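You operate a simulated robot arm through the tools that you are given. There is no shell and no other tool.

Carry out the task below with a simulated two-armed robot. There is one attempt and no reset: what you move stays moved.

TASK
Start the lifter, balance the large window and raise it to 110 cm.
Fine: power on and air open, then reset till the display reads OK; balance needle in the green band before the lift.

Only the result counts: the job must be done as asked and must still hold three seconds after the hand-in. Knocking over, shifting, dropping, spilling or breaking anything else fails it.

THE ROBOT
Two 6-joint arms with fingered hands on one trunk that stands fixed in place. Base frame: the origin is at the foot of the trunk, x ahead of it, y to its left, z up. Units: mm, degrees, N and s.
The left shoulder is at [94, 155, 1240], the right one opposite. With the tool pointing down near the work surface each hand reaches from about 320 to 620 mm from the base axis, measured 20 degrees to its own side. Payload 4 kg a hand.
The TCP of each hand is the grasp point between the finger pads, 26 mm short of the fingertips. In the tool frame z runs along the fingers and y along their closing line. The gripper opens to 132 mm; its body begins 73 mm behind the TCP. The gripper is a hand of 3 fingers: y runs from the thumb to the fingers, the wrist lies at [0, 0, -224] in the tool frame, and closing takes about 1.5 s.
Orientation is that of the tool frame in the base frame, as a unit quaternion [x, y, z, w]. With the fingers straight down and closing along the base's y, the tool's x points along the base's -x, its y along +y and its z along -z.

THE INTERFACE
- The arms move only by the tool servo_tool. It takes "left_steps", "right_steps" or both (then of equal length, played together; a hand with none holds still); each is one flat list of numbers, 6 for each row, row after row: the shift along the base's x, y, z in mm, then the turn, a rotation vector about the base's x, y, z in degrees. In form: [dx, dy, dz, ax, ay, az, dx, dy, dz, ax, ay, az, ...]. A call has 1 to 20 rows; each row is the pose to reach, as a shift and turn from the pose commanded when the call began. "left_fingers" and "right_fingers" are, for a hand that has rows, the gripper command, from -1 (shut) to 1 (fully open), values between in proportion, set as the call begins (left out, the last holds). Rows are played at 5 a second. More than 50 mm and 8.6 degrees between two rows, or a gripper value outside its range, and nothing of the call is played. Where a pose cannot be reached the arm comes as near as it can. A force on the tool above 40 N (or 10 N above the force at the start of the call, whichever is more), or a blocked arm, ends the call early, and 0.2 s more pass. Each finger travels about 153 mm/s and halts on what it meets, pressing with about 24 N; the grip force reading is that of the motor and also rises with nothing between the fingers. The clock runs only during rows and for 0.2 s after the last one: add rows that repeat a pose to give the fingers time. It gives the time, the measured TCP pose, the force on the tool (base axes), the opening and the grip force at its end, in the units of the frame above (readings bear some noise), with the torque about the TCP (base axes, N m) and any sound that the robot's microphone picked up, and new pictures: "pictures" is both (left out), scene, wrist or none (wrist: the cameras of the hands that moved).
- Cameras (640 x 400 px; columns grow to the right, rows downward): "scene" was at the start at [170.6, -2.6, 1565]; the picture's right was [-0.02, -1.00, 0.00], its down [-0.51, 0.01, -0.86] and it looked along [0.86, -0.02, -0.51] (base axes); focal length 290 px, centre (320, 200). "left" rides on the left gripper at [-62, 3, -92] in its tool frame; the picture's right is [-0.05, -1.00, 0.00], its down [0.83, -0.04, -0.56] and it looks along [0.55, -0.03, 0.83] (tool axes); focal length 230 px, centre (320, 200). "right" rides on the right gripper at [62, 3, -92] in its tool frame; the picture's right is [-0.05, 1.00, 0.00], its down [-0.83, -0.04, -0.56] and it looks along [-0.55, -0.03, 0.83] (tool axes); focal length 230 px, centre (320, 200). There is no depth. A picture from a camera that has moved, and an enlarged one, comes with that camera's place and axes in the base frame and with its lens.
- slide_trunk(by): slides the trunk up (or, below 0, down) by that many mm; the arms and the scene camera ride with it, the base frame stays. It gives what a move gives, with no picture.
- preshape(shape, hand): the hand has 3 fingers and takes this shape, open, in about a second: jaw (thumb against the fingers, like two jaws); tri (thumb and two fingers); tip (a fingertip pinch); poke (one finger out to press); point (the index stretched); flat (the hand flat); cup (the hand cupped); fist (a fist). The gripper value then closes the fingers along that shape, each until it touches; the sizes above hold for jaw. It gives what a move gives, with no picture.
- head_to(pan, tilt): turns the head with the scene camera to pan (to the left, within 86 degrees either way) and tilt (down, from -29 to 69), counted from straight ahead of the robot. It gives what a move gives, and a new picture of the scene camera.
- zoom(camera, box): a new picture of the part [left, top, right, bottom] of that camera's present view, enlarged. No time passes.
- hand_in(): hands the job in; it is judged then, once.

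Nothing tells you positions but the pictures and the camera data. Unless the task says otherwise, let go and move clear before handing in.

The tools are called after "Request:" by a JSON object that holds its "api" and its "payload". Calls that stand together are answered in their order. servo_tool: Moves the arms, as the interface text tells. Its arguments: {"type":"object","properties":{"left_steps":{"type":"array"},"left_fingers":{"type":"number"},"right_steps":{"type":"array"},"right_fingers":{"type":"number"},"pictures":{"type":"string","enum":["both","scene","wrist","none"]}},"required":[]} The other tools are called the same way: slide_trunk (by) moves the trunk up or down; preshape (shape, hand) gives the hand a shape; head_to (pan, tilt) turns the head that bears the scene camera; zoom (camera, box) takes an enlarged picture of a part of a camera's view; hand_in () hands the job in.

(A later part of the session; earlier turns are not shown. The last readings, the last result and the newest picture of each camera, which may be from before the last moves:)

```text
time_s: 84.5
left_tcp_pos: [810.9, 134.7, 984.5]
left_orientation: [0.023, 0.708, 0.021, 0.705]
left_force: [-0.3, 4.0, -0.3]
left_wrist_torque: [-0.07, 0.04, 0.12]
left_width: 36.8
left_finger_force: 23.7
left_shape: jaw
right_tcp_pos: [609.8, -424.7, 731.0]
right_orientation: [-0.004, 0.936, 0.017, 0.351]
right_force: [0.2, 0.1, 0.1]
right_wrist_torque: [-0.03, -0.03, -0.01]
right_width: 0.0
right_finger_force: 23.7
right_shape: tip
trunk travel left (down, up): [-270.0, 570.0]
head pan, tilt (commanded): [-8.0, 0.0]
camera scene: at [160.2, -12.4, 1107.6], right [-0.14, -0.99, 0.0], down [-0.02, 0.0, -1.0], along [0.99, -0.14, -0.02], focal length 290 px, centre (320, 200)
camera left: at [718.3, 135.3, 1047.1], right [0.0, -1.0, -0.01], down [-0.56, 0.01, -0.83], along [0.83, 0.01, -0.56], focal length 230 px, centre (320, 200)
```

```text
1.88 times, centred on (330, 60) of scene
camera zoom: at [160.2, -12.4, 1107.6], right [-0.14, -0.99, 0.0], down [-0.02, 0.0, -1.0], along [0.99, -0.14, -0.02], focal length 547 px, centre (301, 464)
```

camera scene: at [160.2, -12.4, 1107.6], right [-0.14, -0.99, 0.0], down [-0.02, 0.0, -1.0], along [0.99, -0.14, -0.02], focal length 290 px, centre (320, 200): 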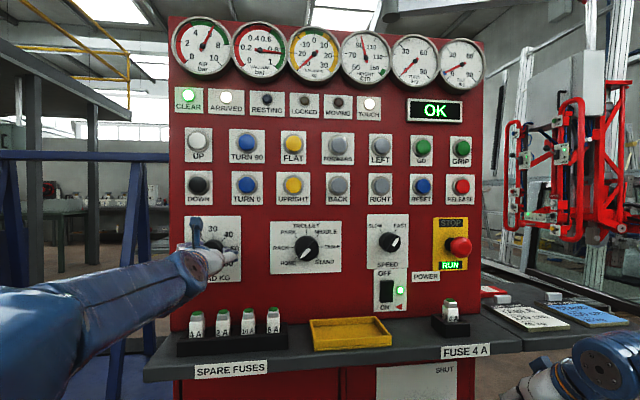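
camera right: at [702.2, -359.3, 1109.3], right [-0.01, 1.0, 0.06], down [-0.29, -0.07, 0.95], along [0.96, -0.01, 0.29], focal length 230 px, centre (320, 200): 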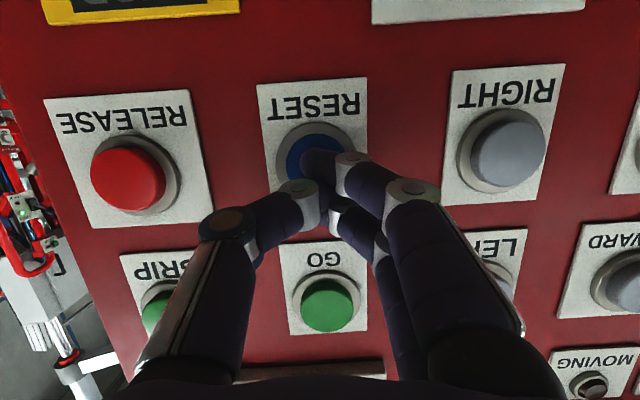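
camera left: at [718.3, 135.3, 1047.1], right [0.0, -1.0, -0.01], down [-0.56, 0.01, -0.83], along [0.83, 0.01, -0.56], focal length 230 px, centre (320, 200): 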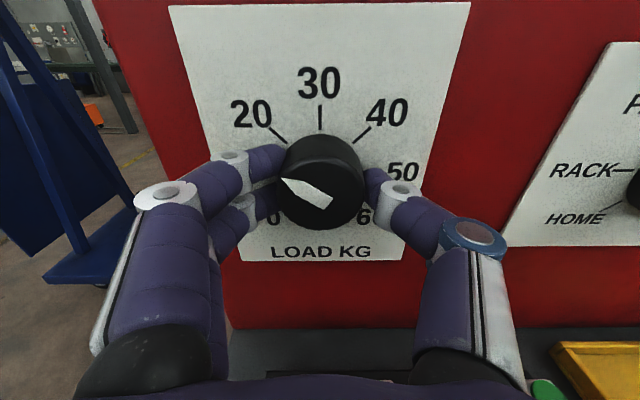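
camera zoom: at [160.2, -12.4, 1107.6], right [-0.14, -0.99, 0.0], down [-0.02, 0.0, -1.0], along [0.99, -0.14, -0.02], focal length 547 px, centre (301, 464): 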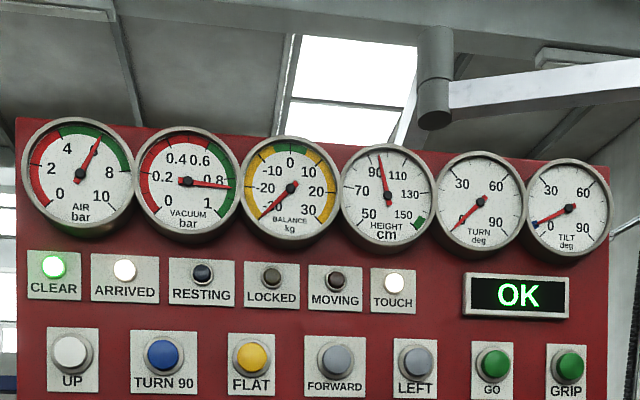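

The knob turned with the hand and now points to about 17–18 kg; balance is still pegged low. I'll continue another 64°.

Request:
{"api": "servo_tool", "payload": {"left_steps": [0, 0, 0, 8, 0, 0, 0, 0, 0, 16, 0, 0, 0, 0, 0, 24, 0, 0, 0, 0, 0, 32, 0, 0, 0, 0, 0, 40, 0, 0, 0, 0, 0, 48, 0, 0, 0, 0, 0, 56, 0, 0, 0, 0, 0, 64, 0, 0, 0, 0, 0, 64, 0, 0], "pictures": "both"}}

Request:
{"api": "zoom", "payload": {"camera": "scene", "box": [160, 0, 500, 120]}}

```text
time_s: 86.5
left_tcp_pos: [810.0, 135.0, 984.0]
left_orientation: [0.391, 0.59, 0.394, 0.586]
left_force: [3.3, 4.4, 3.1]
left_wrist_torque: [-0.04, -0.14, 0.13]
left_width: 36.6
left_finger_force: 24.2
left_shape: jaw
right_tcp_pos: [609.2, -425.6, 731.1]
right_orientation: [-0.004, 0.936, 0.016, 0.351]
right_force: [-0.1, -0.3, 1.1]
right_wrist_torque: [0.01, 0.03, -0.02]
right_width: 0.2
right_finger_force: 24.0
right_shape: tip
trunk travel left (down, up): [-270.0, 570.0]
head pan, tilt (commanded): [-8.0, 0.0]
camera scene: at [160.4, -12.4, 1107.6], right [-0.14, -0.99, 0.0], down [-0.02, 0.0, -1.0], along [0.99, -0.14, -0.02], focal length 290 px, centre (320, 200)
camera left: at [718.0, 80.0, 1012.4], right [0.0, -0.43, -0.9], down [-0.56, 0.75, -0.36], along [0.83, 0.5, -0.24], focal length 230 px, centre (320, 200)
```

scene: 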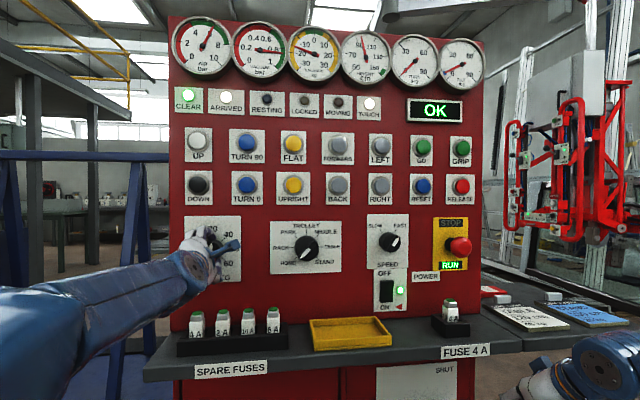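
left: 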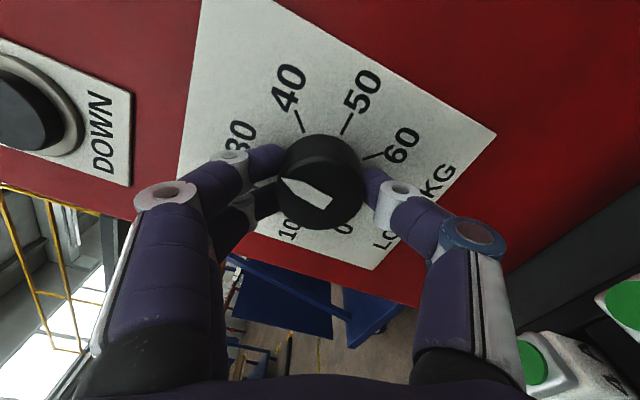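

```text
1.88 times, centred on (330, 60) of scene
camera zoom: at [160.4, -12.4, 1107.6], right [-0.14, -0.99, 0.0], down [-0.02, 0.0, -1.0], along [0.99, -0.14, -0.02], focal length 547 px, centre (301, 464)
```

zoom: 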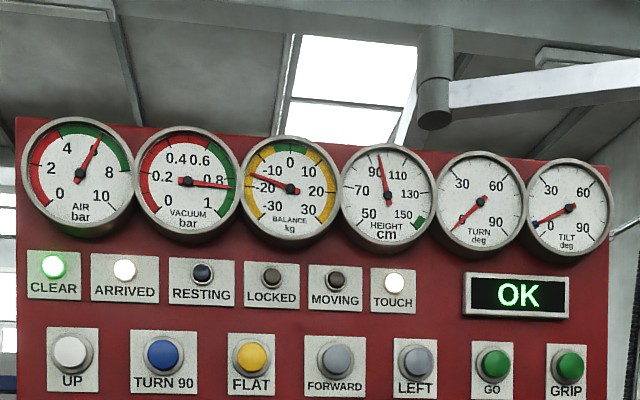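

The balance needle has lifted off to around -16. I'll zoom in on it to read precisely.

Request:
{"api": "zoom", "payload": {"camera": "scene", "box": [280, 15, 350, 90]}}

Request:
{"api": "zoom", "payload": {"camera": "left", "box": [220, 60, 420, 260]}}

```text
5.33 times, centred on (315, 52) of scene
camera zoom: at [160.4, -12.4, 1107.6], right [-0.14, -0.99, 0.0], down [-0.02, 0.0, -1.0], along [0.99, -0.14, -0.02], focal length 1549 px, centre (347, 987)
```

zoom: 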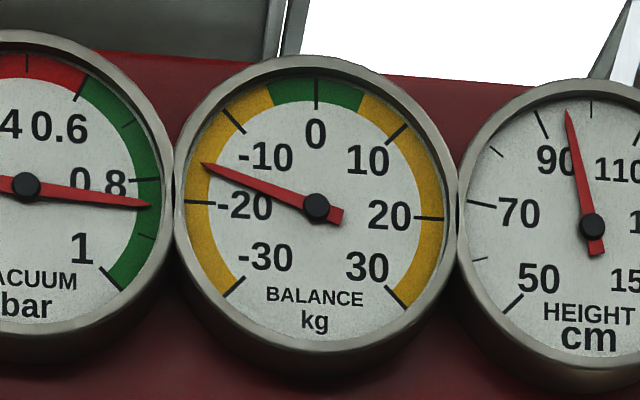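

```text
2.00 times, centred on (320, 160) of left
camera zoom: at [718.0, 80.0, 1012.4], right [0.0, -0.43, -0.9], down [-0.56, 0.75, -0.36], along [0.83, 0.5, -0.24], focal length 460 px, centre (320, 280)
```

zoom: 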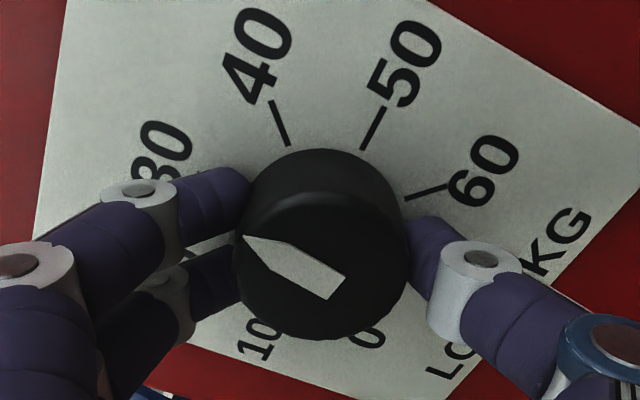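

Balance reads about -15.3 (green band about ±5), so the knob needs about 69° more (≈+15 kg). I'll open the jaw, roll the hand back 90°, and regrip.

Request:
{"api": "servo_tool", "payload": {"left_steps": [0, 0, 0, 0, 0, 0, 0, 0, 0, 0, 0, 0, 0, 0, 0, 0, 0, 0, -3, 0, 0, 0, 0, 0, -6, 0, 0, 0, 0, 0], "left_fingers": 0.2, "pictures": "wrist"}}

Request:
{"api": "zoom", "payload": {"camera": "scene", "box": [280, 15, 350, 90]}}

```text
time_s: 87.8
left_tcp_pos: [803.0, 136.2, 983.7]
left_orientation: [0.393, 0.59, 0.391, 0.587]
left_force: [-1.2, 0.2, -0.2]
left_wrist_torque: [0.03, 0.02, 0.02]
left_width: 78.9
left_finger_force: 0.1
left_shape: jaw
right_tcp_pos: [609.3, -425.4, 730.5]
right_orientation: [-0.004, 0.936, 0.016, 0.351]
right_force: [0.4, 0.2, 0.2]
right_wrist_torque: [0.0, 0.01, -0.02]
right_width: 0.3
right_finger_force: 23.7
right_shape: tip
trunk travel left (down, up): [-270.0, 570.0]
head pan, tilt (commanded): [-8.0, 0.0]
camera left: at [712.3, 79.7, 1012.0], right [0.0, -0.43, -0.9], down [-0.56, 0.75, -0.36], along [0.83, 0.5, -0.24], focal length 230 px, centre (320, 200)
```

left: 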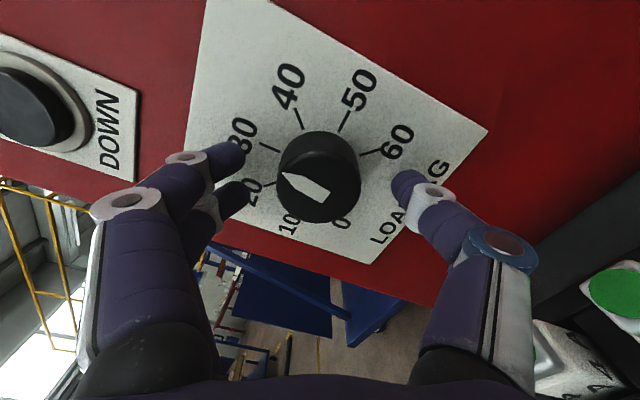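

```text
5.33 times, centred on (315, 52) of scene
camera zoom: at [160.2, -13.2, 1107.5], right [-0.14, -0.99, 0.0], down [-0.02, 0.0, -1.0], along [0.99, -0.14, -0.02], focal length 1549 px, centre (347, 987)
```

zoom: 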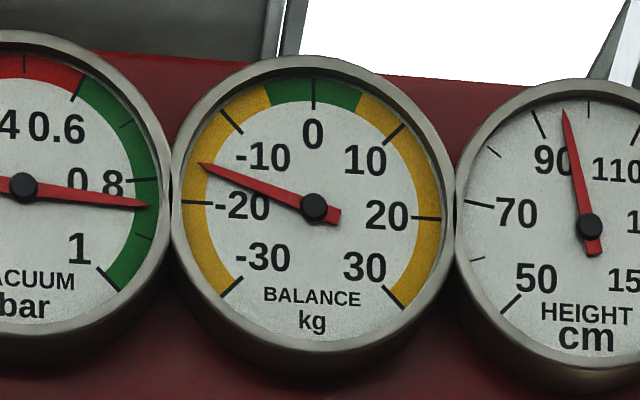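

The needle stays at about -15. Now rolling the opened hand back by 96° around the knob.

Request:
{"api": "servo_tool", "payload": {"left_steps": [-4, 0, 0, -8, 0, 0, -4, 0, 0, -16, 0, 0, -4, 0, 0, -24, 0, 0, -4, 0, 0, -32, 0, 0, -4, 0, 0, -40, 0, 0, -4, 0, 0, -48, 0, 0, -4, 0, 0, -56, 0, 0, -4, 0, 0, -64, 0, 0, -4, 0, 0, -72, 0, 0, -4, 0, 0, -80, 0, 0, -4, 0, 0, -88, 0, 0, -4, 0, 0, -96, 0, 0], "pictures": "wrist"}}

Request:
{"api": "zoom", "payload": {"camera": "scene", "box": [280, 15, 350, 90]}}

```text
time_s: 90.3
left_tcp_pos: [799.2, 135.7, 982.5]
left_orientation: [-0.176, 0.686, -0.177, 0.683]
left_force: [0.0, -0.5, -0.3]
left_wrist_torque: [0.0, 0.0, -0.01]
left_width: 78.6
left_finger_force: 0.1
left_shape: jaw
right_tcp_pos: [609.8, -425.5, 731.5]
right_orientation: [-0.004, 0.936, 0.016, 0.351]
right_force: [-0.3, -0.3, -0.4]
right_wrist_torque: [0.0, -0.01, -0.01]
right_width: 0.0
right_finger_force: 23.4
right_shape: tip
trunk travel left (down, up): [-270.0, 570.0]
head pan, tilt (commanded): [-8.0, 0.0]
camera left: at [708.0, 167.8, 1036.3], right [0.0, -0.85, 0.53], down [-0.56, -0.44, -0.71], along [0.83, -0.29, -0.48], focal length 230 px, centre (320, 200)
```

left: 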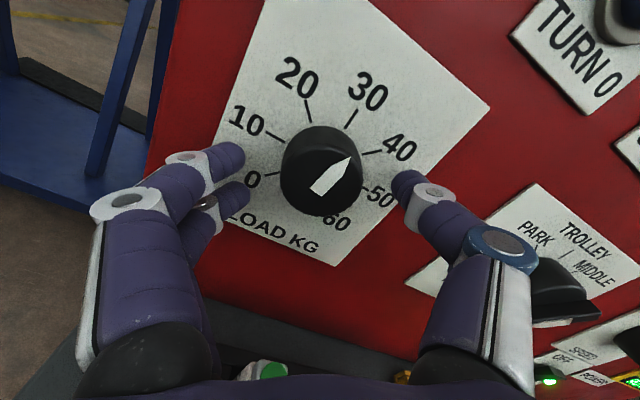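

```text
5.33 times, centred on (315, 52) of scene
camera zoom: at [160.2, -13.1, 1107.5], right [-0.14, -0.99, 0.0], down [-0.02, 0.0, -1.0], along [0.99, -0.14, -0.02], focal length 1549 px, centre (347, 987)
```

zoom: 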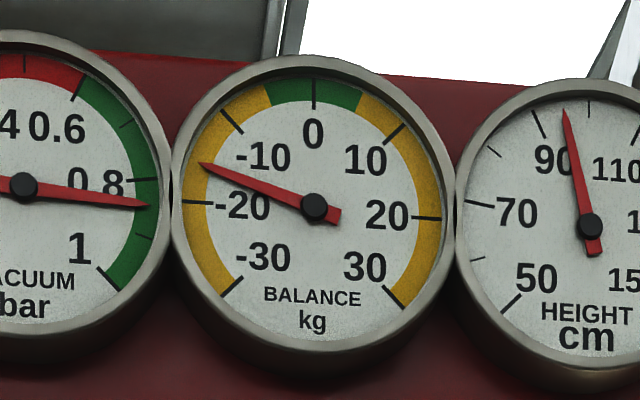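

The pointer shows about 32–33 kg. Now I'll move forward 10 mm, regrip, and then turn about 68° more.

Request:
{"api": "servo_tool", "payload": {"left_steps": [5, 0, 1, 0, 0, 0, 10, 0, 1, 0, 0, 0, 10, 0, 1, 0, 0, 0, 10, 0, 1, 0, 0, 0, 10, 0, 1, 0, 0, 0, 10, 0, 1, 0, 0, 0, 10, 0, 1, 0, 0, 0, 10, 0, 1, 0, 0, 0], "left_fingers": -1, "pictures": "wrist"}}

Request:
{"api": "servo_tool", "payload": {"left_steps": [0, 0, 0, 8, 0, 0, 0, 0, 0, 16, 0, 0, 0, 0, 0, 24, 0, 0, 0, 0, 0, 32, 0, 0, 0, 0, 0, 40, 0, 0, 0, 0, 0, 48, 0, 0, 0, 0, 0, 54, 0, 0, 0, 0, 0, 54, 0, 0], "pictures": "wrist"}}

Request:
{"api": "zoom", "payload": {"camera": "scene", "box": [280, 15, 350, 90]}}

```text
time_s: 92.2
left_tcp_pos: [808.5, 134.2, 986.1]
left_orientation: [-0.174, 0.687, -0.175, 0.684]
left_force: [-33.1, -5.1, -20.5]
left_wrist_torque: [0.0, 0.46, 0.06]
left_width: 39.6
left_finger_force: 24.1
left_shape: jaw
right_tcp_pos: [608.0, -426.5, 733.1]
right_orientation: [-0.004, 0.936, 0.017, 0.353]
right_force: [0.1, 0.2, 0.6]
right_wrist_torque: [-0.02, -0.03, 0.01]
right_width: 0.1
right_finger_force: 24.2
right_shape: tip
trunk travel left (down, up): [-270.0, 570.0]
head pan, tilt (commanded): [-8.0, 0.0]
camera left: at [716.6, 166.9, 1039.5], right [0.0, -0.85, 0.52], down [-0.56, -0.43, -0.71], along [0.83, -0.29, -0.48], focal length 230 px, centre (320, 200)
```

left: 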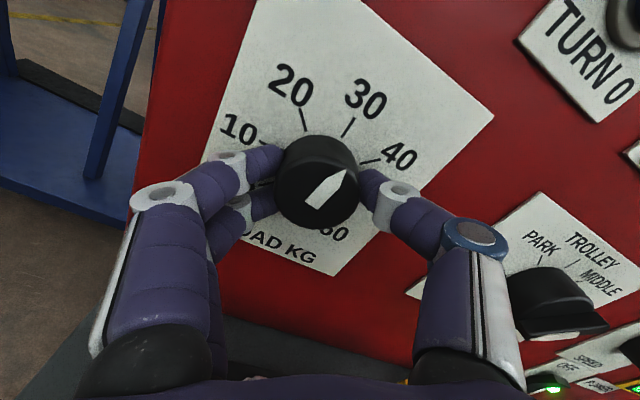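

```text
time_s: 94.0
left_tcp_pos: [807.3, 135.5, 986.1]
left_orientation: [0.156, 0.692, 0.155, 0.688]
left_force: [-29.9, 0.6, -18.7]
left_wrist_torque: [0.02, 0.43, -0.18]
left_width: 41.0
left_finger_force: 23.9
left_shape: jaw
right_tcp_pos: [608.2, -426.8, 732.8]
right_orientation: [-0.004, 0.936, 0.016, 0.352]
right_force: [0.0, -0.5, 0.7]
right_wrist_torque: [0.01, -0.01, 0.02]
right_width: 0.0
right_finger_force: 23.8
right_shape: tip
trunk travel left (down, up): [-270.0, 570.0]
head pan, tilt (commanded): [-8.0, 0.0]
camera left: at [717.0, 112.7, 1043.7], right [0.0, -0.92, -0.38], down [-0.56, 0.32, -0.77], along [0.83, 0.21, -0.52], focal length 230 px, centre (320, 200)
```

left: 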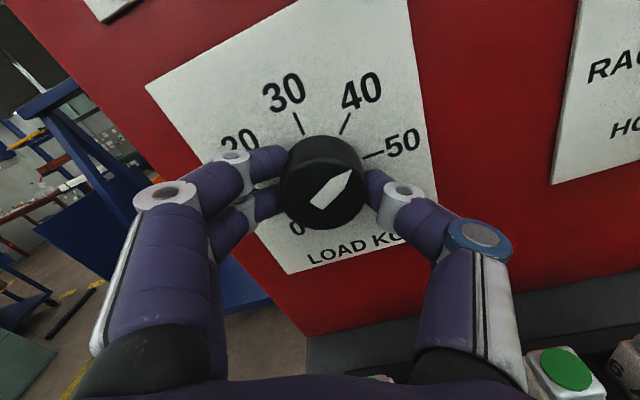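

```text
5.33 times, centred on (315, 52) of scene
camera zoom: at [157.8, -12.5, 1107.9], right [-0.14, -0.99, 0.0], down [-0.02, 0.0, -1.0], along [0.99, -0.14, -0.02], focal length 1549 px, centre (347, 987)
```

zoom: 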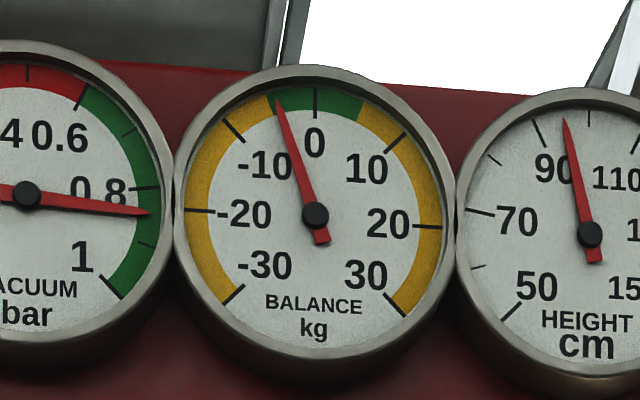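

The needle is now about -4 (just in the green). I'll relieve the axial push by 3 mm and turn about 17° more to centre it on 0.

Request:
{"api": "servo_tool", "payload": {"left_steps": [-2, 0, -1, 0, 0, 0, -3, 0, -1, 6, 0, 0, -3, 0, -1, 12, 0, 0, -3, 0, -1, 17, 0, 0, -3, 0, -1, 17, 0, 0], "pictures": "wrist"}}

Request:
{"api": "zoom", "payload": {"camera": "scene", "box": [280, 15, 350, 90]}}

```text
time_s: 95.2
left_tcp_pos: [806.1, 134.6, 984.7]
left_orientation: [0.255, 0.661, 0.256, 0.658]
left_force: [-5.7, 2.8, -1.2]
left_wrist_torque: [-0.01, 0.04, 0.05]
left_width: 38.8
left_finger_force: 24.1
left_shape: jaw
right_tcp_pos: [610.5, -424.9, 731.9]
right_orientation: [-0.003, 0.936, 0.016, 0.351]
right_force: [-0.1, 0.1, -0.1]
right_wrist_torque: [-0.02, -0.05, 0.03]
right_width: 0.0
right_finger_force: 23.8
right_shape: tip
trunk travel left (down, up): [-270.0, 570.0]
head pan, tilt (commanded): [-8.0, 0.0]
camera left: at [715.1, 96.4, 1033.4], right [0.0, -0.77, -0.64], down [-0.56, 0.53, -0.64], along [0.83, 0.35, -0.43], focal length 230 px, centre (320, 200)
```

left: 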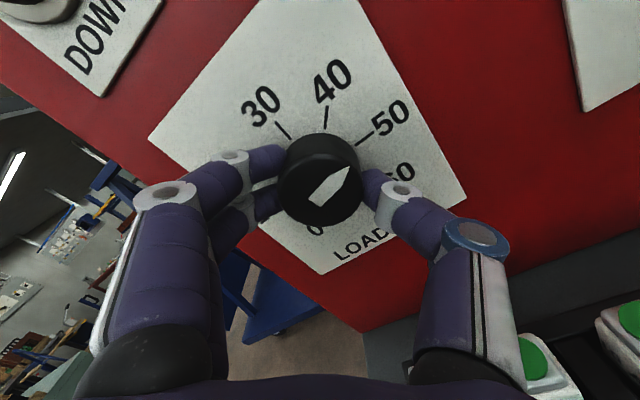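

```text
5.33 times, centred on (315, 52) of scene
camera zoom: at [159.8, -12.6, 1107.7], right [-0.14, -0.99, 0.0], down [-0.02, 0.0, -1.0], along [0.99, -0.14, -0.02], focal length 1549 px, centre (347, 987)
```

zoom: 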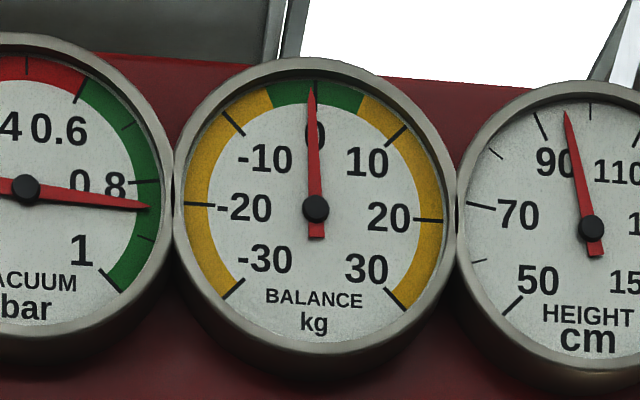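

Balance is at 0, centred in the green. I'll open the jaw and back off straight, then check that the needle holds.

Request:
{"api": "servo_tool", "payload": {"left_steps": [0, 0, 0, 0, 0, 0, 0, 0, 0, 0, 0, 0, 0, 0, 0, 0, 0, 0, -10, 0, 0, 0, 0, 0, -25, 0, 0, 0, 0, 0, -45, 0, 0, 0, 0, 0, -60, 0, 0, 0, 0, 0, -60, 0, 0, 0, 0, 0], "left_fingers": 0.3, "pictures": "both"}}

Request:
{"api": "zoom", "payload": {"camera": "scene", "box": [160, 0, 500, 120]}}

```text
time_s: 97.0
left_tcp_pos: [747.1, 135.0, 980.4]
left_orientation: [0.256, 0.661, 0.256, 0.658]
left_force: [-1.0, -0.2, 0.4]
left_wrist_torque: [0.0, 0.0, -0.01]
left_width: 85.5
left_finger_force: 0.1
left_shape: jaw
right_tcp_pos: [610.3, -425.5, 730.4]
right_orientation: [-0.004, 0.937, 0.017, 0.35]
right_force: [-0.3, -0.7, 0.0]
right_wrist_torque: [0.02, 0.0, -0.01]
right_width: 0.1
right_finger_force: 24.4
right_shape: tip
trunk travel left (down, up): [-270.0, 570.0]
head pan, tilt (commanded): [-8.0, 0.0]
camera scene: at [160.3, -13.1, 1107.5], right [-0.14, -0.99, 0.0], down [-0.02, 0.0, -1.0], along [0.99, -0.14, -0.02], focal length 290 px, centre (320, 200)
camera left: at [655.4, 96.4, 1029.2], right [0.0, -0.77, -0.63], down [-0.56, 0.53, -0.64], along [0.83, 0.35, -0.43], focal length 230 px, centre (320, 200)
```

scene: 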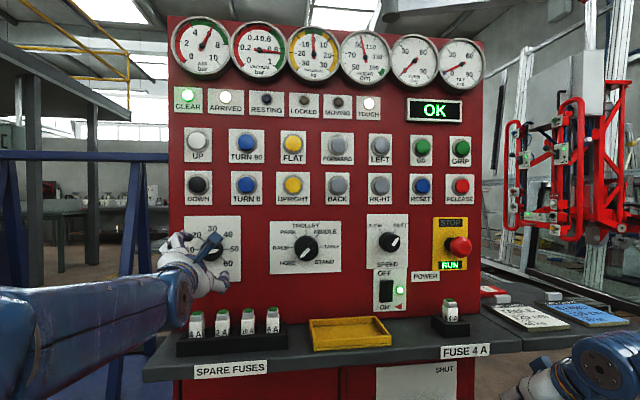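
left: 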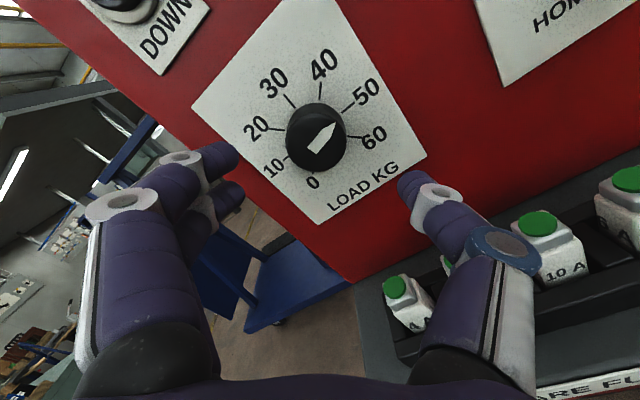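

```text
1.88 times, centred on (330, 60) of scene
camera zoom: at [160.3, -13.1, 1107.5], right [-0.14, -0.99, 0.0], down [-0.02, 0.0, -1.0], along [0.99, -0.14, -0.02], focal length 547 px, centre (301, 464)
```

zoom: 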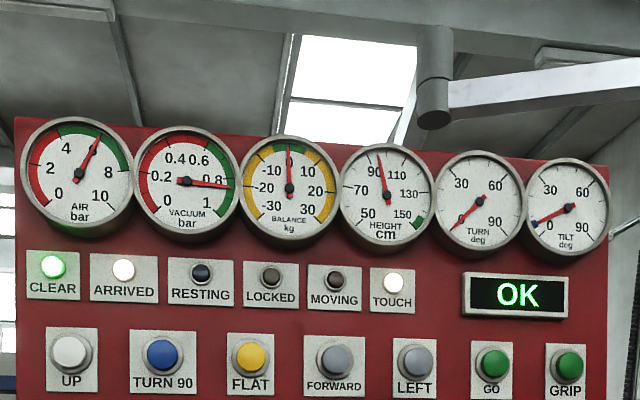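

Balance holds at 0 with display OK. Next is the UP button at about [834, 162, 1227]; I'll switch the left hand to the closed tip shape and raise the trunk by 230 mm.

Request:
{"api": "preshape", "payload": {"hand": "left", "shape": "tip"}}

Request:
{"api": "slide_trunk", "payload": {"by": 230}}

Request:
{"api": "servo_tool", "payload": {"left_steps": [0, 5, 0, -8, 0, 0, 0, 10, 0, -16, 0, 0, 0, 15, 3, -24, 0, 0, 0, 20, 6, -32, 0, 0, 0, 27, 9, -40, 0, 0, 0, 27, 12, -42, 0, 0, 0, 27, 12, -42, 0, 0], "left_fingers": -1, "pictures": "both"}}

```text
time_s: 97.8
left_tcp_pos: [747.5, 135.5, 980.8]
left_orientation: [0.255, 0.661, 0.256, 0.658]
left_force: [-0.3, -0.4, 0.5]
left_wrist_torque: [-0.02, -0.02, 0.05]
left_width: 132.0
left_finger_force: 0.0
left_shape: tip
right_tcp_pos: [609.9, -427.6, 731.9]
right_orientation: [-0.004, 0.937, 0.017, 0.35]
right_force: [1.0, -0.5, 0.7]
right_wrist_torque: [0.0, 0.02, 0.0]
right_width: 0.0
right_finger_force: 23.9
right_shape: tip
trunk travel left (down, up): [-270.0, 570.0]
head pan, tilt (commanded): [-8.0, 0.0]
```

```text
time_s: 100.3
left_tcp_pos: [748.0, 135.8, 1210.6]
left_orientation: [0.255, 0.661, 0.256, 0.658]
left_force: [-0.6, 0.0, 0.7]
left_wrist_torque: [-0.03, -0.02, 0.0]
left_width: 132.1
left_finger_force: 0.1
left_shape: tip
right_tcp_pos: [611.4, -425.5, 954.8]
right_orientation: [-0.003, 0.939, 0.016, 0.344]
right_force: [-0.3, -0.1, 0.6]
right_wrist_torque: [0.0, 0.04, 0.0]
right_width: 0.0
right_finger_force: 24.4
right_shape: tip
trunk travel left (down, up): [-500.0, 340.0]
head pan, tilt (commanded): [-8.0, 0.0]
```

```text
time_s: 101.9
left_tcp_pos: [748.6, 162.1, 1222.2]
left_orientation: [0.002, 0.708, 0.002, 0.706]
left_force: [0.1, -0.7, 0.2]
left_wrist_torque: [0.03, -0.03, 0.03]
left_width: 0.0
left_finger_force: 23.8
left_shape: tip
right_tcp_pos: [610.5, -425.6, 953.4]
right_orientation: [-0.004, 0.939, 0.016, 0.344]
right_force: [0.2, 0.3, 0.4]
right_wrist_torque: [0.02, -0.02, -0.02]
right_width: 0.1
right_finger_force: 24.7
right_shape: tip
trunk travel left (down, up): [-500.0, 340.0]
head pan, tilt (commanded): [-8.0, 0.0]
camera scene: at [164.6, -13.0, 1337.5], right [-0.14, -0.99, 0.0], down [-0.02, 0.0, -1.0], along [0.99, -0.14, -0.02], focal length 290 px, centre (320, 200)
camera left: at [656.0, 165.2, 1285.5], right [0.0, -1.0, 0.05], down [-0.56, -0.04, -0.83], along [0.83, -0.03, -0.56], focal length 230 px, centre (320, 200)
```

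scene: 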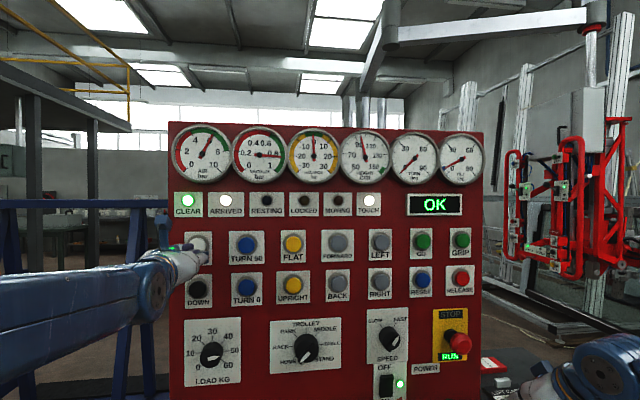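
left: 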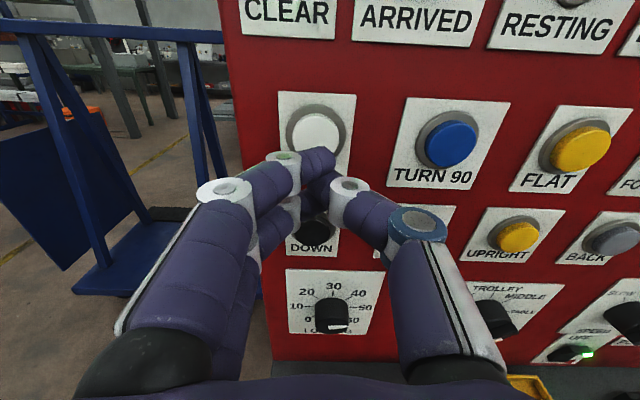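

The fingertip is in front of UP (≈[834, 163, 1229]). I'll approach to about 12 mm short of it.

Request:
{"api": "servo_tool", "payload": {"left_steps": [20, 1, 7, 0, 0, 0, 35, 1, 7, 0, 0, 0, 44, 1, 7, 0, 0, 0, 44, 1, 7, 0, 0, 0], "pictures": "wrist"}}

Request:
{"api": "zoom", "payload": {"camera": "scene", "box": [160, 110, 360, 240]}}

Request:
{"api": "zoom", "payload": {"camera": "scene", "box": [330, 120, 400, 195]}}

```text
time_s: 102.9
left_tcp_pos: [791.7, 159.8, 1231.4]
left_orientation: [0.002, 0.709, 0.003, 0.705]
left_force: [0.5, -0.9, -0.8]
left_wrist_torque: [0.06, 0.02, 0.0]
left_width: 0.0
left_finger_force: 24.0
left_shape: tip
right_tcp_pos: [610.5, -425.6, 954.2]
right_orientation: [-0.003, 0.939, 0.016, 0.344]
right_force: [-0.3, -0.7, 0.7]
right_wrist_torque: [0.01, -0.02, 0.0]
right_width: 0.0
right_finger_force: 24.4
right_shape: tip
trunk travel left (down, up): [-500.0, 340.0]
head pan, tilt (commanded): [-8.0, 0.0]
camera left: at [701.0, 163.6, 1295.0], right [0.0, -1.0, 0.04], down [-0.56, -0.04, -0.83], along [0.83, -0.02, -0.56], focal length 230 px, centre (320, 200)
```

left: 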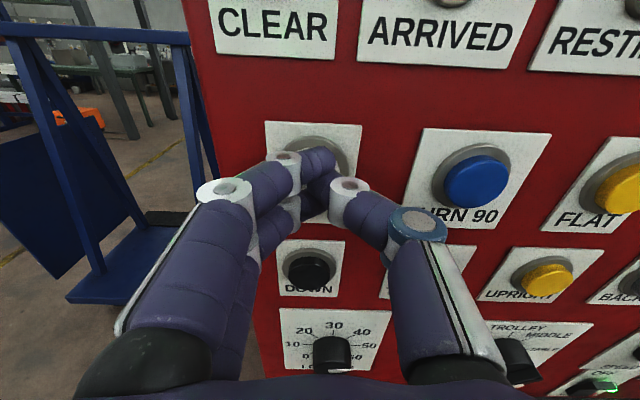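

```text
3.08 times, centred on (260, 175) of scene
camera zoom: at [164.4, -13.2, 1337.5], right [-0.14, -0.99, 0.0], down [-0.02, 0.0, -1.0], along [0.99, -0.14, -0.02], focal length 894 px, centre (505, 277)
```

zoom: 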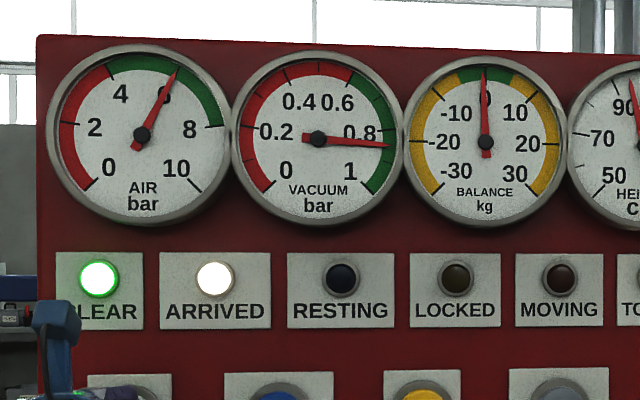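

```text
5.33 times, centred on (365, 158) of scene
camera zoom: at [164.4, -13.2, 1337.5], right [-0.14, -0.99, 0.0], down [-0.02, 0.0, -1.0], along [0.99, -0.14, -0.02], focal length 1549 px, centre (80, 427)
```

zoom: 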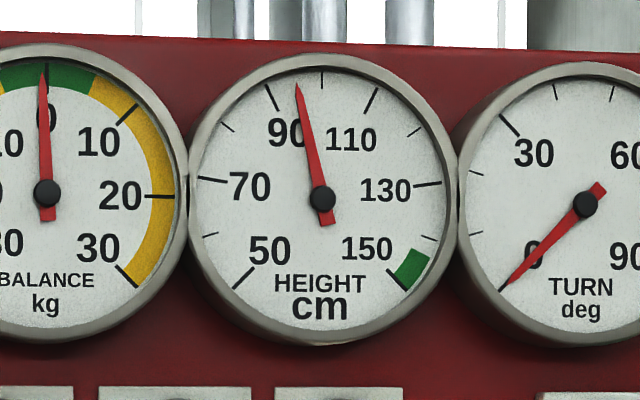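

Height reads about 95.3 cm now. I'll give UP a short trial press and release to see how the lift responds.

Request:
{"api": "servo_tool", "payload": {"left_steps": [8, 2, -2, 0, 0, 0, 14, 2, -2, 0, 0, 0, 19, 2, -2, 0, 0, 0, 8, 2, -2, 0, 0, 0, -5, 2, -2, 0, 0, 0], "pictures": "both"}}

Request:
{"api": "zoom", "payload": {"camera": "scene", "box": [330, 120, 400, 195]}}

```text
time_s: 104.1
left_tcp_pos: [785.4, 162.2, 1230.5]
left_orientation: [0.003, 0.708, 0.002, 0.706]
left_force: [-0.4, -0.3, 0.2]
left_wrist_torque: [0.02, 0.02, -0.05]
left_width: 0.3
left_finger_force: 23.5
left_shape: tip
right_tcp_pos: [609.1, -426.2, 955.6]
right_orientation: [-0.003, 0.939, 0.016, 0.345]
right_force: [0.0, 0.1, 0.7]
right_wrist_torque: [0.04, -0.05, -0.02]
right_width: 0.0
right_finger_force: 24.0
right_shape: tip
trunk travel left (down, up): [-500.0, 340.0]
head pan, tilt (commanded): [-8.0, 0.0]
heard: click
camera scene: at [163.2, -13.4, 1337.7], right [-0.14, -0.99, 0.0], down [-0.02, 0.0, -1.0], along [0.99, -0.14, -0.02], focal length 290 px, centre (320, 200)
camera left: at [694.2, 166.5, 1292.3], right [0.0, -1.0, 0.04], down [-0.56, -0.04, -0.83], along [0.83, -0.02, -0.56], focal length 230 px, centre (320, 200)
```

scene: 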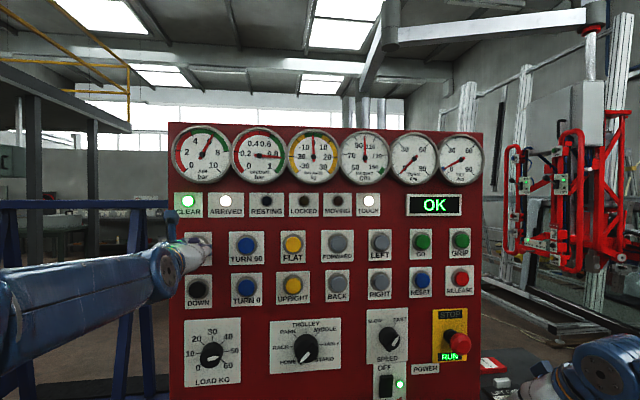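
left: 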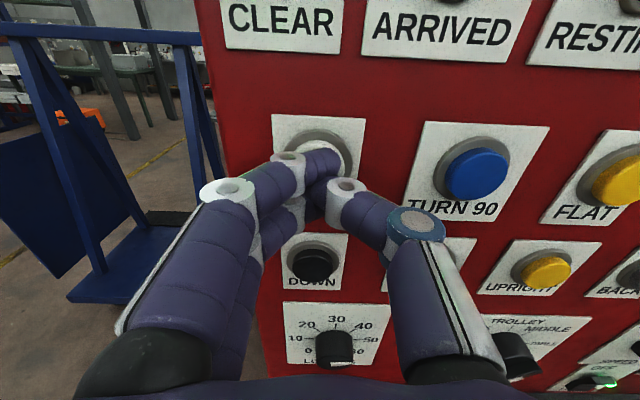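

```text
5.33 times, centred on (365, 158) of scene
camera zoom: at [163.2, -13.4, 1337.7], right [-0.14, -0.99, 0.0], down [-0.02, 0.0, -1.0], along [0.99, -0.14, -0.02], focal length 1549 px, centre (80, 427)
```

zoom: 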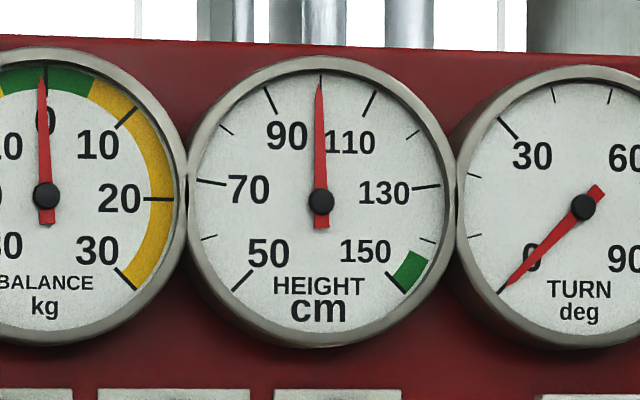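

A short press moved the height from about 95 to about 100 cm — likely 5 cm steps (or timed). I'll check the lamps and repeat the same short press.

Request:
{"api": "zoom", "payload": {"camera": "scene", "box": [160, 110, 500, 310]}}

Request:
{"api": "servo_tool", "payload": {"left_steps": [14, 0, 0, 0, 0, 0, 21, 0, 0, 0, 0, 0, 26, 0, 0, 0, 0, 0, 15, 0, 0, 0, 0, 0, 2, 0, 0, 0, 0, 0], "pictures": "scene"}}

Request:
{"api": "zoom", "payload": {"camera": "scene", "box": [330, 120, 400, 195]}}

```text
1.88 times, centred on (330, 210) of scene
camera zoom: at [163.2, -13.4, 1337.7], right [-0.14, -0.99, 0.0], down [-0.02, 0.0, -1.0], along [0.99, -0.14, -0.02], focal length 547 px, centre (301, 181)
```

zoom: 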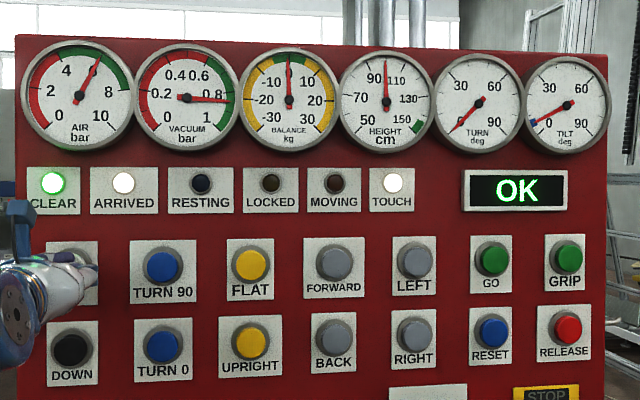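

```text
time_s: 105.3
left_tcp_pos: [788.1, 162.8, 1229.1]
left_orientation: [0.001, 0.708, 0.003, 0.706]
left_force: [0.2, -0.2, 0.1]
left_wrist_torque: [0.03, -0.01, 0.01]
left_width: 0.2
left_finger_force: 23.8
left_shape: tip
right_tcp_pos: [609.8, -425.2, 954.2]
right_orientation: [-0.004, 0.938, 0.017, 0.346]
right_force: [0.7, 0.2, 1.0]
right_wrist_torque: [-0.01, 0.01, 0.01]
right_width: 0.0
right_finger_force: 23.5
right_shape: tip
trunk travel left (down, up): [-500.0, 340.0]
head pan, tilt (commanded): [-8.0, 0.0]
heard: click
camera scene: at [163.3, -13.2, 1337.7], right [-0.14, -0.99, 0.0], down [-0.02, 0.0, -1.0], along [0.99, -0.14, -0.02], focal length 290 px, centre (320, 200)
```

scene: 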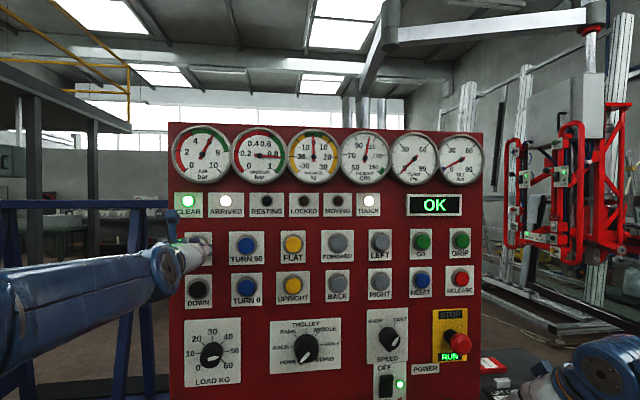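

```text
5.33 times, centred on (365, 158) of scene
camera zoom: at [163.3, -13.2, 1337.7], right [-0.14, -0.99, 0.0], down [-0.02, 0.0, -1.0], along [0.99, -0.14, -0.02], focal length 1549 px, centre (80, 427)
```

zoom: 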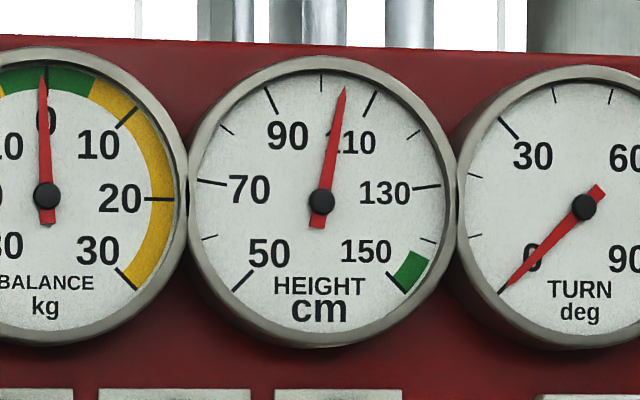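

The lift runs while pressed: now about 104.3 cm, roughly 4.7 cm per press. One more equal press should give about 109.

Request:
{"api": "servo_tool", "payload": {"left_steps": [12, 0, 0, 0, 0, 0, 19, 0, 0, 0, 0, 0, 24, 0, 0, 0, 0, 0, 13, 0, 0, 0, 0, 0, 0, 0, 0, 0, 0, 0], "pictures": "none"}}

Request:
{"api": "zoom", "payload": {"camera": "scene", "box": [330, 120, 400, 195]}}

```text
time_s: 106.5
left_tcp_pos: [787.8, 165.8, 1230.3]
left_orientation: [0.002, 0.708, 0.002, 0.706]
left_force: [0.3, -0.3, -0.3]
left_wrist_torque: [0.01, 0.01, 0.02]
left_width: 0.0
left_finger_force: 23.5
left_shape: tip
right_tcp_pos: [610.0, -425.6, 954.7]
right_orientation: [-0.003, 0.938, 0.015, 0.345]
right_force: [-0.1, -0.6, 0.4]
right_wrist_torque: [0.0, -0.03, 0.03]
right_width: 0.0
right_finger_force: 24.2
right_shape: tip
trunk travel left (down, up): [-500.0, 340.0]
head pan, tilt (commanded): [-8.0, 0.0]
heard: click
```

```text
5.33 times, centred on (365, 158) of scene
camera zoom: at [163.2, -13.3, 1337.8], right [-0.14, -0.99, 0.0], down [-0.02, 0.0, -1.0], along [0.99, -0.14, -0.02], focal length 1549 px, centre (80, 427)
```

zoom: 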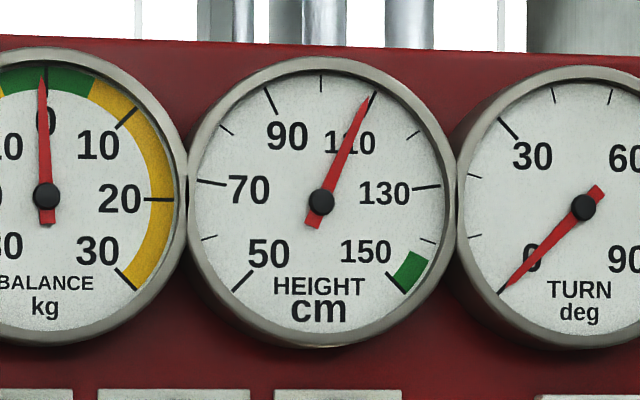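

The needle is almost on the 110 tick. I'll zoom in further for an accurate reading.

Request:
{"api": "zoom", "payload": {"camera": "scene", "box": [352, 128, 384, 164]}}

Request:
{"api": "zoom", "payload": {"camera": "scene", "box": [338, 132, 392, 188]}}

Request:
{"api": "zoom", "payload": {"camera": "scene", "box": [160, 110, 500, 310]}}

```text
11.11 times, centred on (368, 146) of scene
camera zoom: at [163.2, -13.3, 1337.8], right [-0.14, -0.99, 0.0], down [-0.02, 0.0, -1.0], along [0.99, -0.14, -0.02], focal length 3227 px, centre (-213, 800)
```

zoom: 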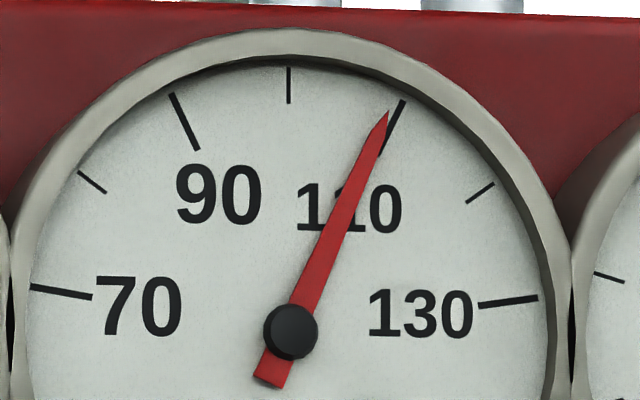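

```text
7.14 times, centred on (365, 160) of scene
camera zoom: at [163.2, -13.3, 1337.8], right [-0.14, -0.99, 0.0], down [-0.02, 0.0, -1.0], along [0.99, -0.14, -0.02], focal length 2075 px, centre (-1, 486)
```

zoom: 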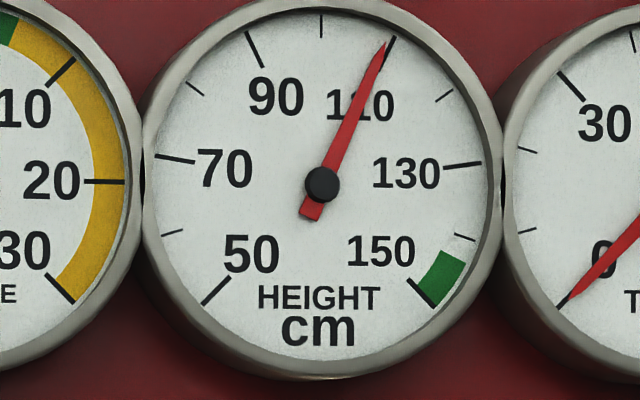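

```text
1.88 times, centred on (330, 210) of scene
camera zoom: at [163.2, -13.3, 1337.8], right [-0.14, -0.99, 0.0], down [-0.02, 0.0, -1.0], along [0.99, -0.14, -0.02], focal length 547 px, centre (301, 181)
```

zoom: 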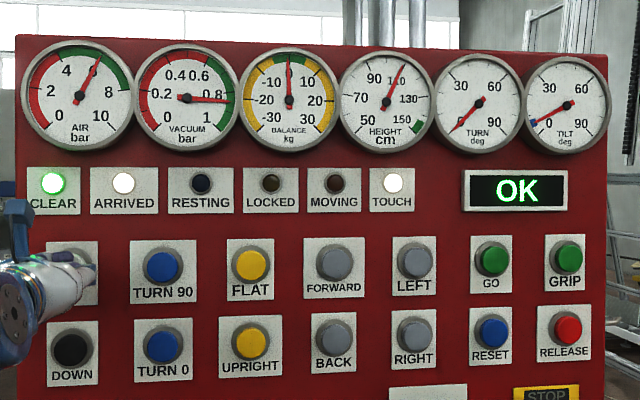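

The reading is about 109.1 cm; the lift runs about 7 cm/s while pressed. I'll give a very short, shallow tap to add just under 1 cm.

Request:
{"api": "servo_tool", "payload": {"left_steps": [8, 0, 0, 0, 0, 0, 13.5, 0, 0, 0, 0, 0, 0, 0, 0, 0, 0, 0], "pictures": "none"}}

Request:
{"api": "zoom", "payload": {"camera": "scene", "box": [352, 128, 384, 164]}}

```text
time_s: 107.3
left_tcp_pos: [787.7, 162.9, 1230.4]
left_orientation: [0.002, 0.708, 0.004, 0.706]
left_force: [-0.7, 0.0, 0.2]
left_wrist_torque: [0.0, 0.0, 0.01]
left_width: 0.0
left_finger_force: 24.4
left_shape: tip
right_tcp_pos: [611.9, -426.1, 954.6]
right_orientation: [-0.003, 0.939, 0.016, 0.344]
right_force: [-1.8, -0.1, -0.3]
right_wrist_torque: [0.0, -0.05, 0.02]
right_width: 0.1
right_finger_force: 24.1
right_shape: tip
trunk travel left (down, up): [-500.0, 340.0]
head pan, tilt (commanded): [-8.0, 0.0]
heard: click
```

```text
11.11 times, centred on (368, 146) of scene
camera zoom: at [163.7, -13.4, 1337.6], right [-0.14, -0.99, 0.0], down [-0.02, 0.0, -1.0], along [0.99, -0.14, -0.02], focal length 3227 px, centre (-213, 800)
```

zoom: 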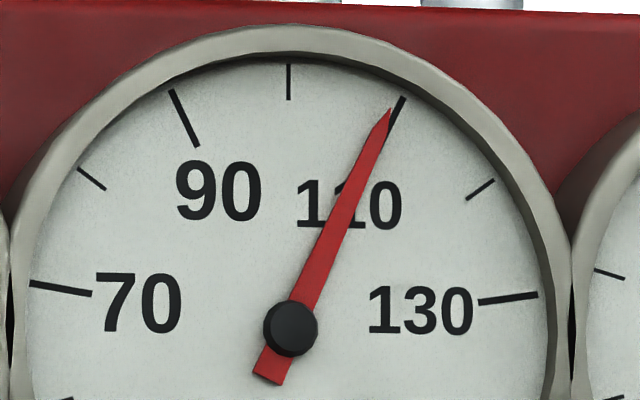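

The tap added only about 0.2 cm (now ≈109.3). A slightly deeper tap should add the remaining ~0.7.

Request:
{"api": "servo_tool", "payload": {"left_steps": [8, 0, 0, 0, 0, 0, 14.8, 0, 0, 0, 0, 0, 0, 0, 0, 0, 0, 0], "pictures": "none"}}

Request:
{"api": "zoom", "payload": {"camera": "scene", "box": [352, 128, 384, 164]}}

```text
time_s: 108.1
left_tcp_pos: [789.7, 163.6, 1230.3]
left_orientation: [0.002, 0.708, 0.003, 0.706]
left_force: [-0.6, 0.7, -0.7]
left_wrist_torque: [0.0, 0.0, -0.04]
left_width: 0.2
left_finger_force: 23.7
left_shape: tip
right_tcp_pos: [609.9, -425.4, 955.1]
right_orientation: [-0.004, 0.938, 0.016, 0.345]
right_force: [0.8, 0.1, 0.3]
right_wrist_torque: [-0.01, 0.01, -0.02]
right_width: 0.0
right_finger_force: 23.9
right_shape: tip
trunk travel left (down, up): [-500.0, 340.0]
head pan, tilt (commanded): [-8.0, 0.0]
heard: click
```

```text
11.11 times, centred on (368, 146) of scene
camera zoom: at [163.8, -13.3, 1337.6], right [-0.14, -0.99, 0.0], down [-0.02, 0.0, -1.0], along [0.99, -0.14, -0.02], focal length 3227 px, centre (-213, 800)
```

zoom: 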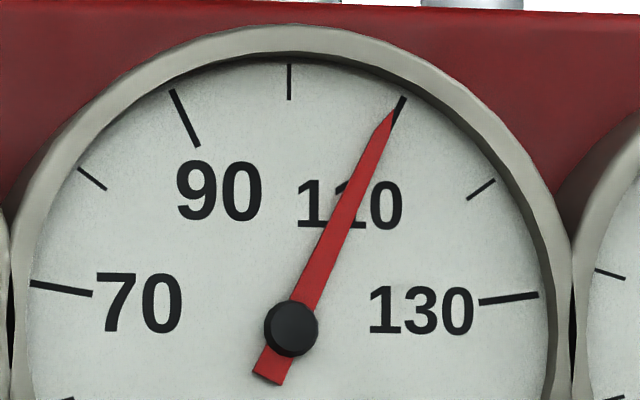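

Now about 109.6 cm. One more identical tap.

Request:
{"api": "servo_tool", "payload": {"left_steps": [8, 0, 0, 0, 0, 0, 14.8, 0, 0, 0, 0, 0, 0, 0, 0, 0, 0, 0, 0, 0, 0, 0, 0, 0], "pictures": "none"}}

Request:
{"api": "zoom", "payload": {"camera": "scene", "box": [352, 128, 384, 164]}}

```text
time_s: 109.1
left_tcp_pos: [790.4, 161.7, 1230.0]
left_orientation: [0.002, 0.709, 0.003, 0.705]
left_force: [-0.8, 0.0, 0.8]
left_wrist_torque: [-0.03, 0.04, 0.0]
left_width: 0.0
left_finger_force: 24.2
left_shape: tip
right_tcp_pos: [610.2, -425.7, 953.8]
right_orientation: [-0.003, 0.939, 0.016, 0.344]
right_force: [0.3, -0.4, 0.4]
right_wrist_torque: [-0.02, 0.0, 0.0]
right_width: 0.0
right_finger_force: 24.2
right_shape: tip
trunk travel left (down, up): [-500.0, 340.0]
head pan, tilt (commanded): [-8.0, 0.0]
heard: click
```

```text
11.11 times, centred on (368, 146) of scene
camera zoom: at [164.9, -12.9, 1337.4], right [-0.14, -0.99, 0.0], down [-0.02, 0.0, -1.0], along [0.99, -0.14, -0.02], focal length 3227 px, centre (-213, 800)
```

zoom: 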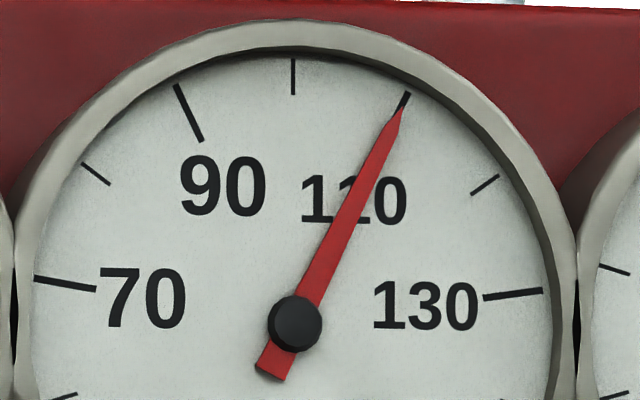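

Now about 109.8 cm. One last light tap to centre it on 110.

Request:
{"api": "servo_tool", "payload": {"left_steps": [8, 0, 0, 0, 0, 0, 14.2, 0, 0, 0, 0, 0, 0, 0, 0, 0, 0, 0, 0, 0, 0, 0, 0, 0], "pictures": "none"}}

Request:
{"api": "zoom", "payload": {"camera": "scene", "box": [352, 128, 384, 164]}}

```text
time_s: 110.1
left_tcp_pos: [787.3, 163.8, 1228.7]
left_orientation: [0.003, 0.709, 0.002, 0.705]
left_force: [-0.2, -0.1, 0.4]
left_wrist_torque: [-0.02, 0.04, -0.01]
left_width: 0.0
left_finger_force: 23.7
left_shape: tip
right_tcp_pos: [611.3, -426.1, 954.2]
right_orientation: [-0.003, 0.939, 0.015, 0.345]
right_force: [0.5, 0.2, 1.0]
right_wrist_torque: [-0.02, 0.0, -0.03]
right_width: 0.1
right_finger_force: 24.0
right_shape: tip
trunk travel left (down, up): [-500.0, 340.0]
head pan, tilt (commanded): [-8.0, 0.0]
heard: click
```

```text
11.11 times, centred on (368, 146) of scene
camera zoom: at [165.4, -13.1, 1337.3], right [-0.14, -0.99, 0.0], down [-0.02, 0.0, -1.0], along [0.99, -0.14, -0.02], focal length 3227 px, centre (-213, 800)
```

zoom: 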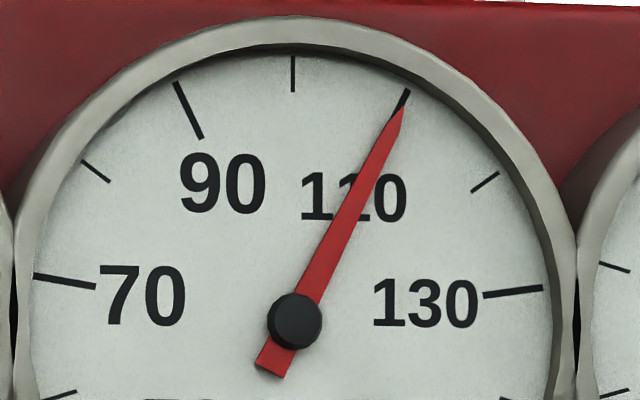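

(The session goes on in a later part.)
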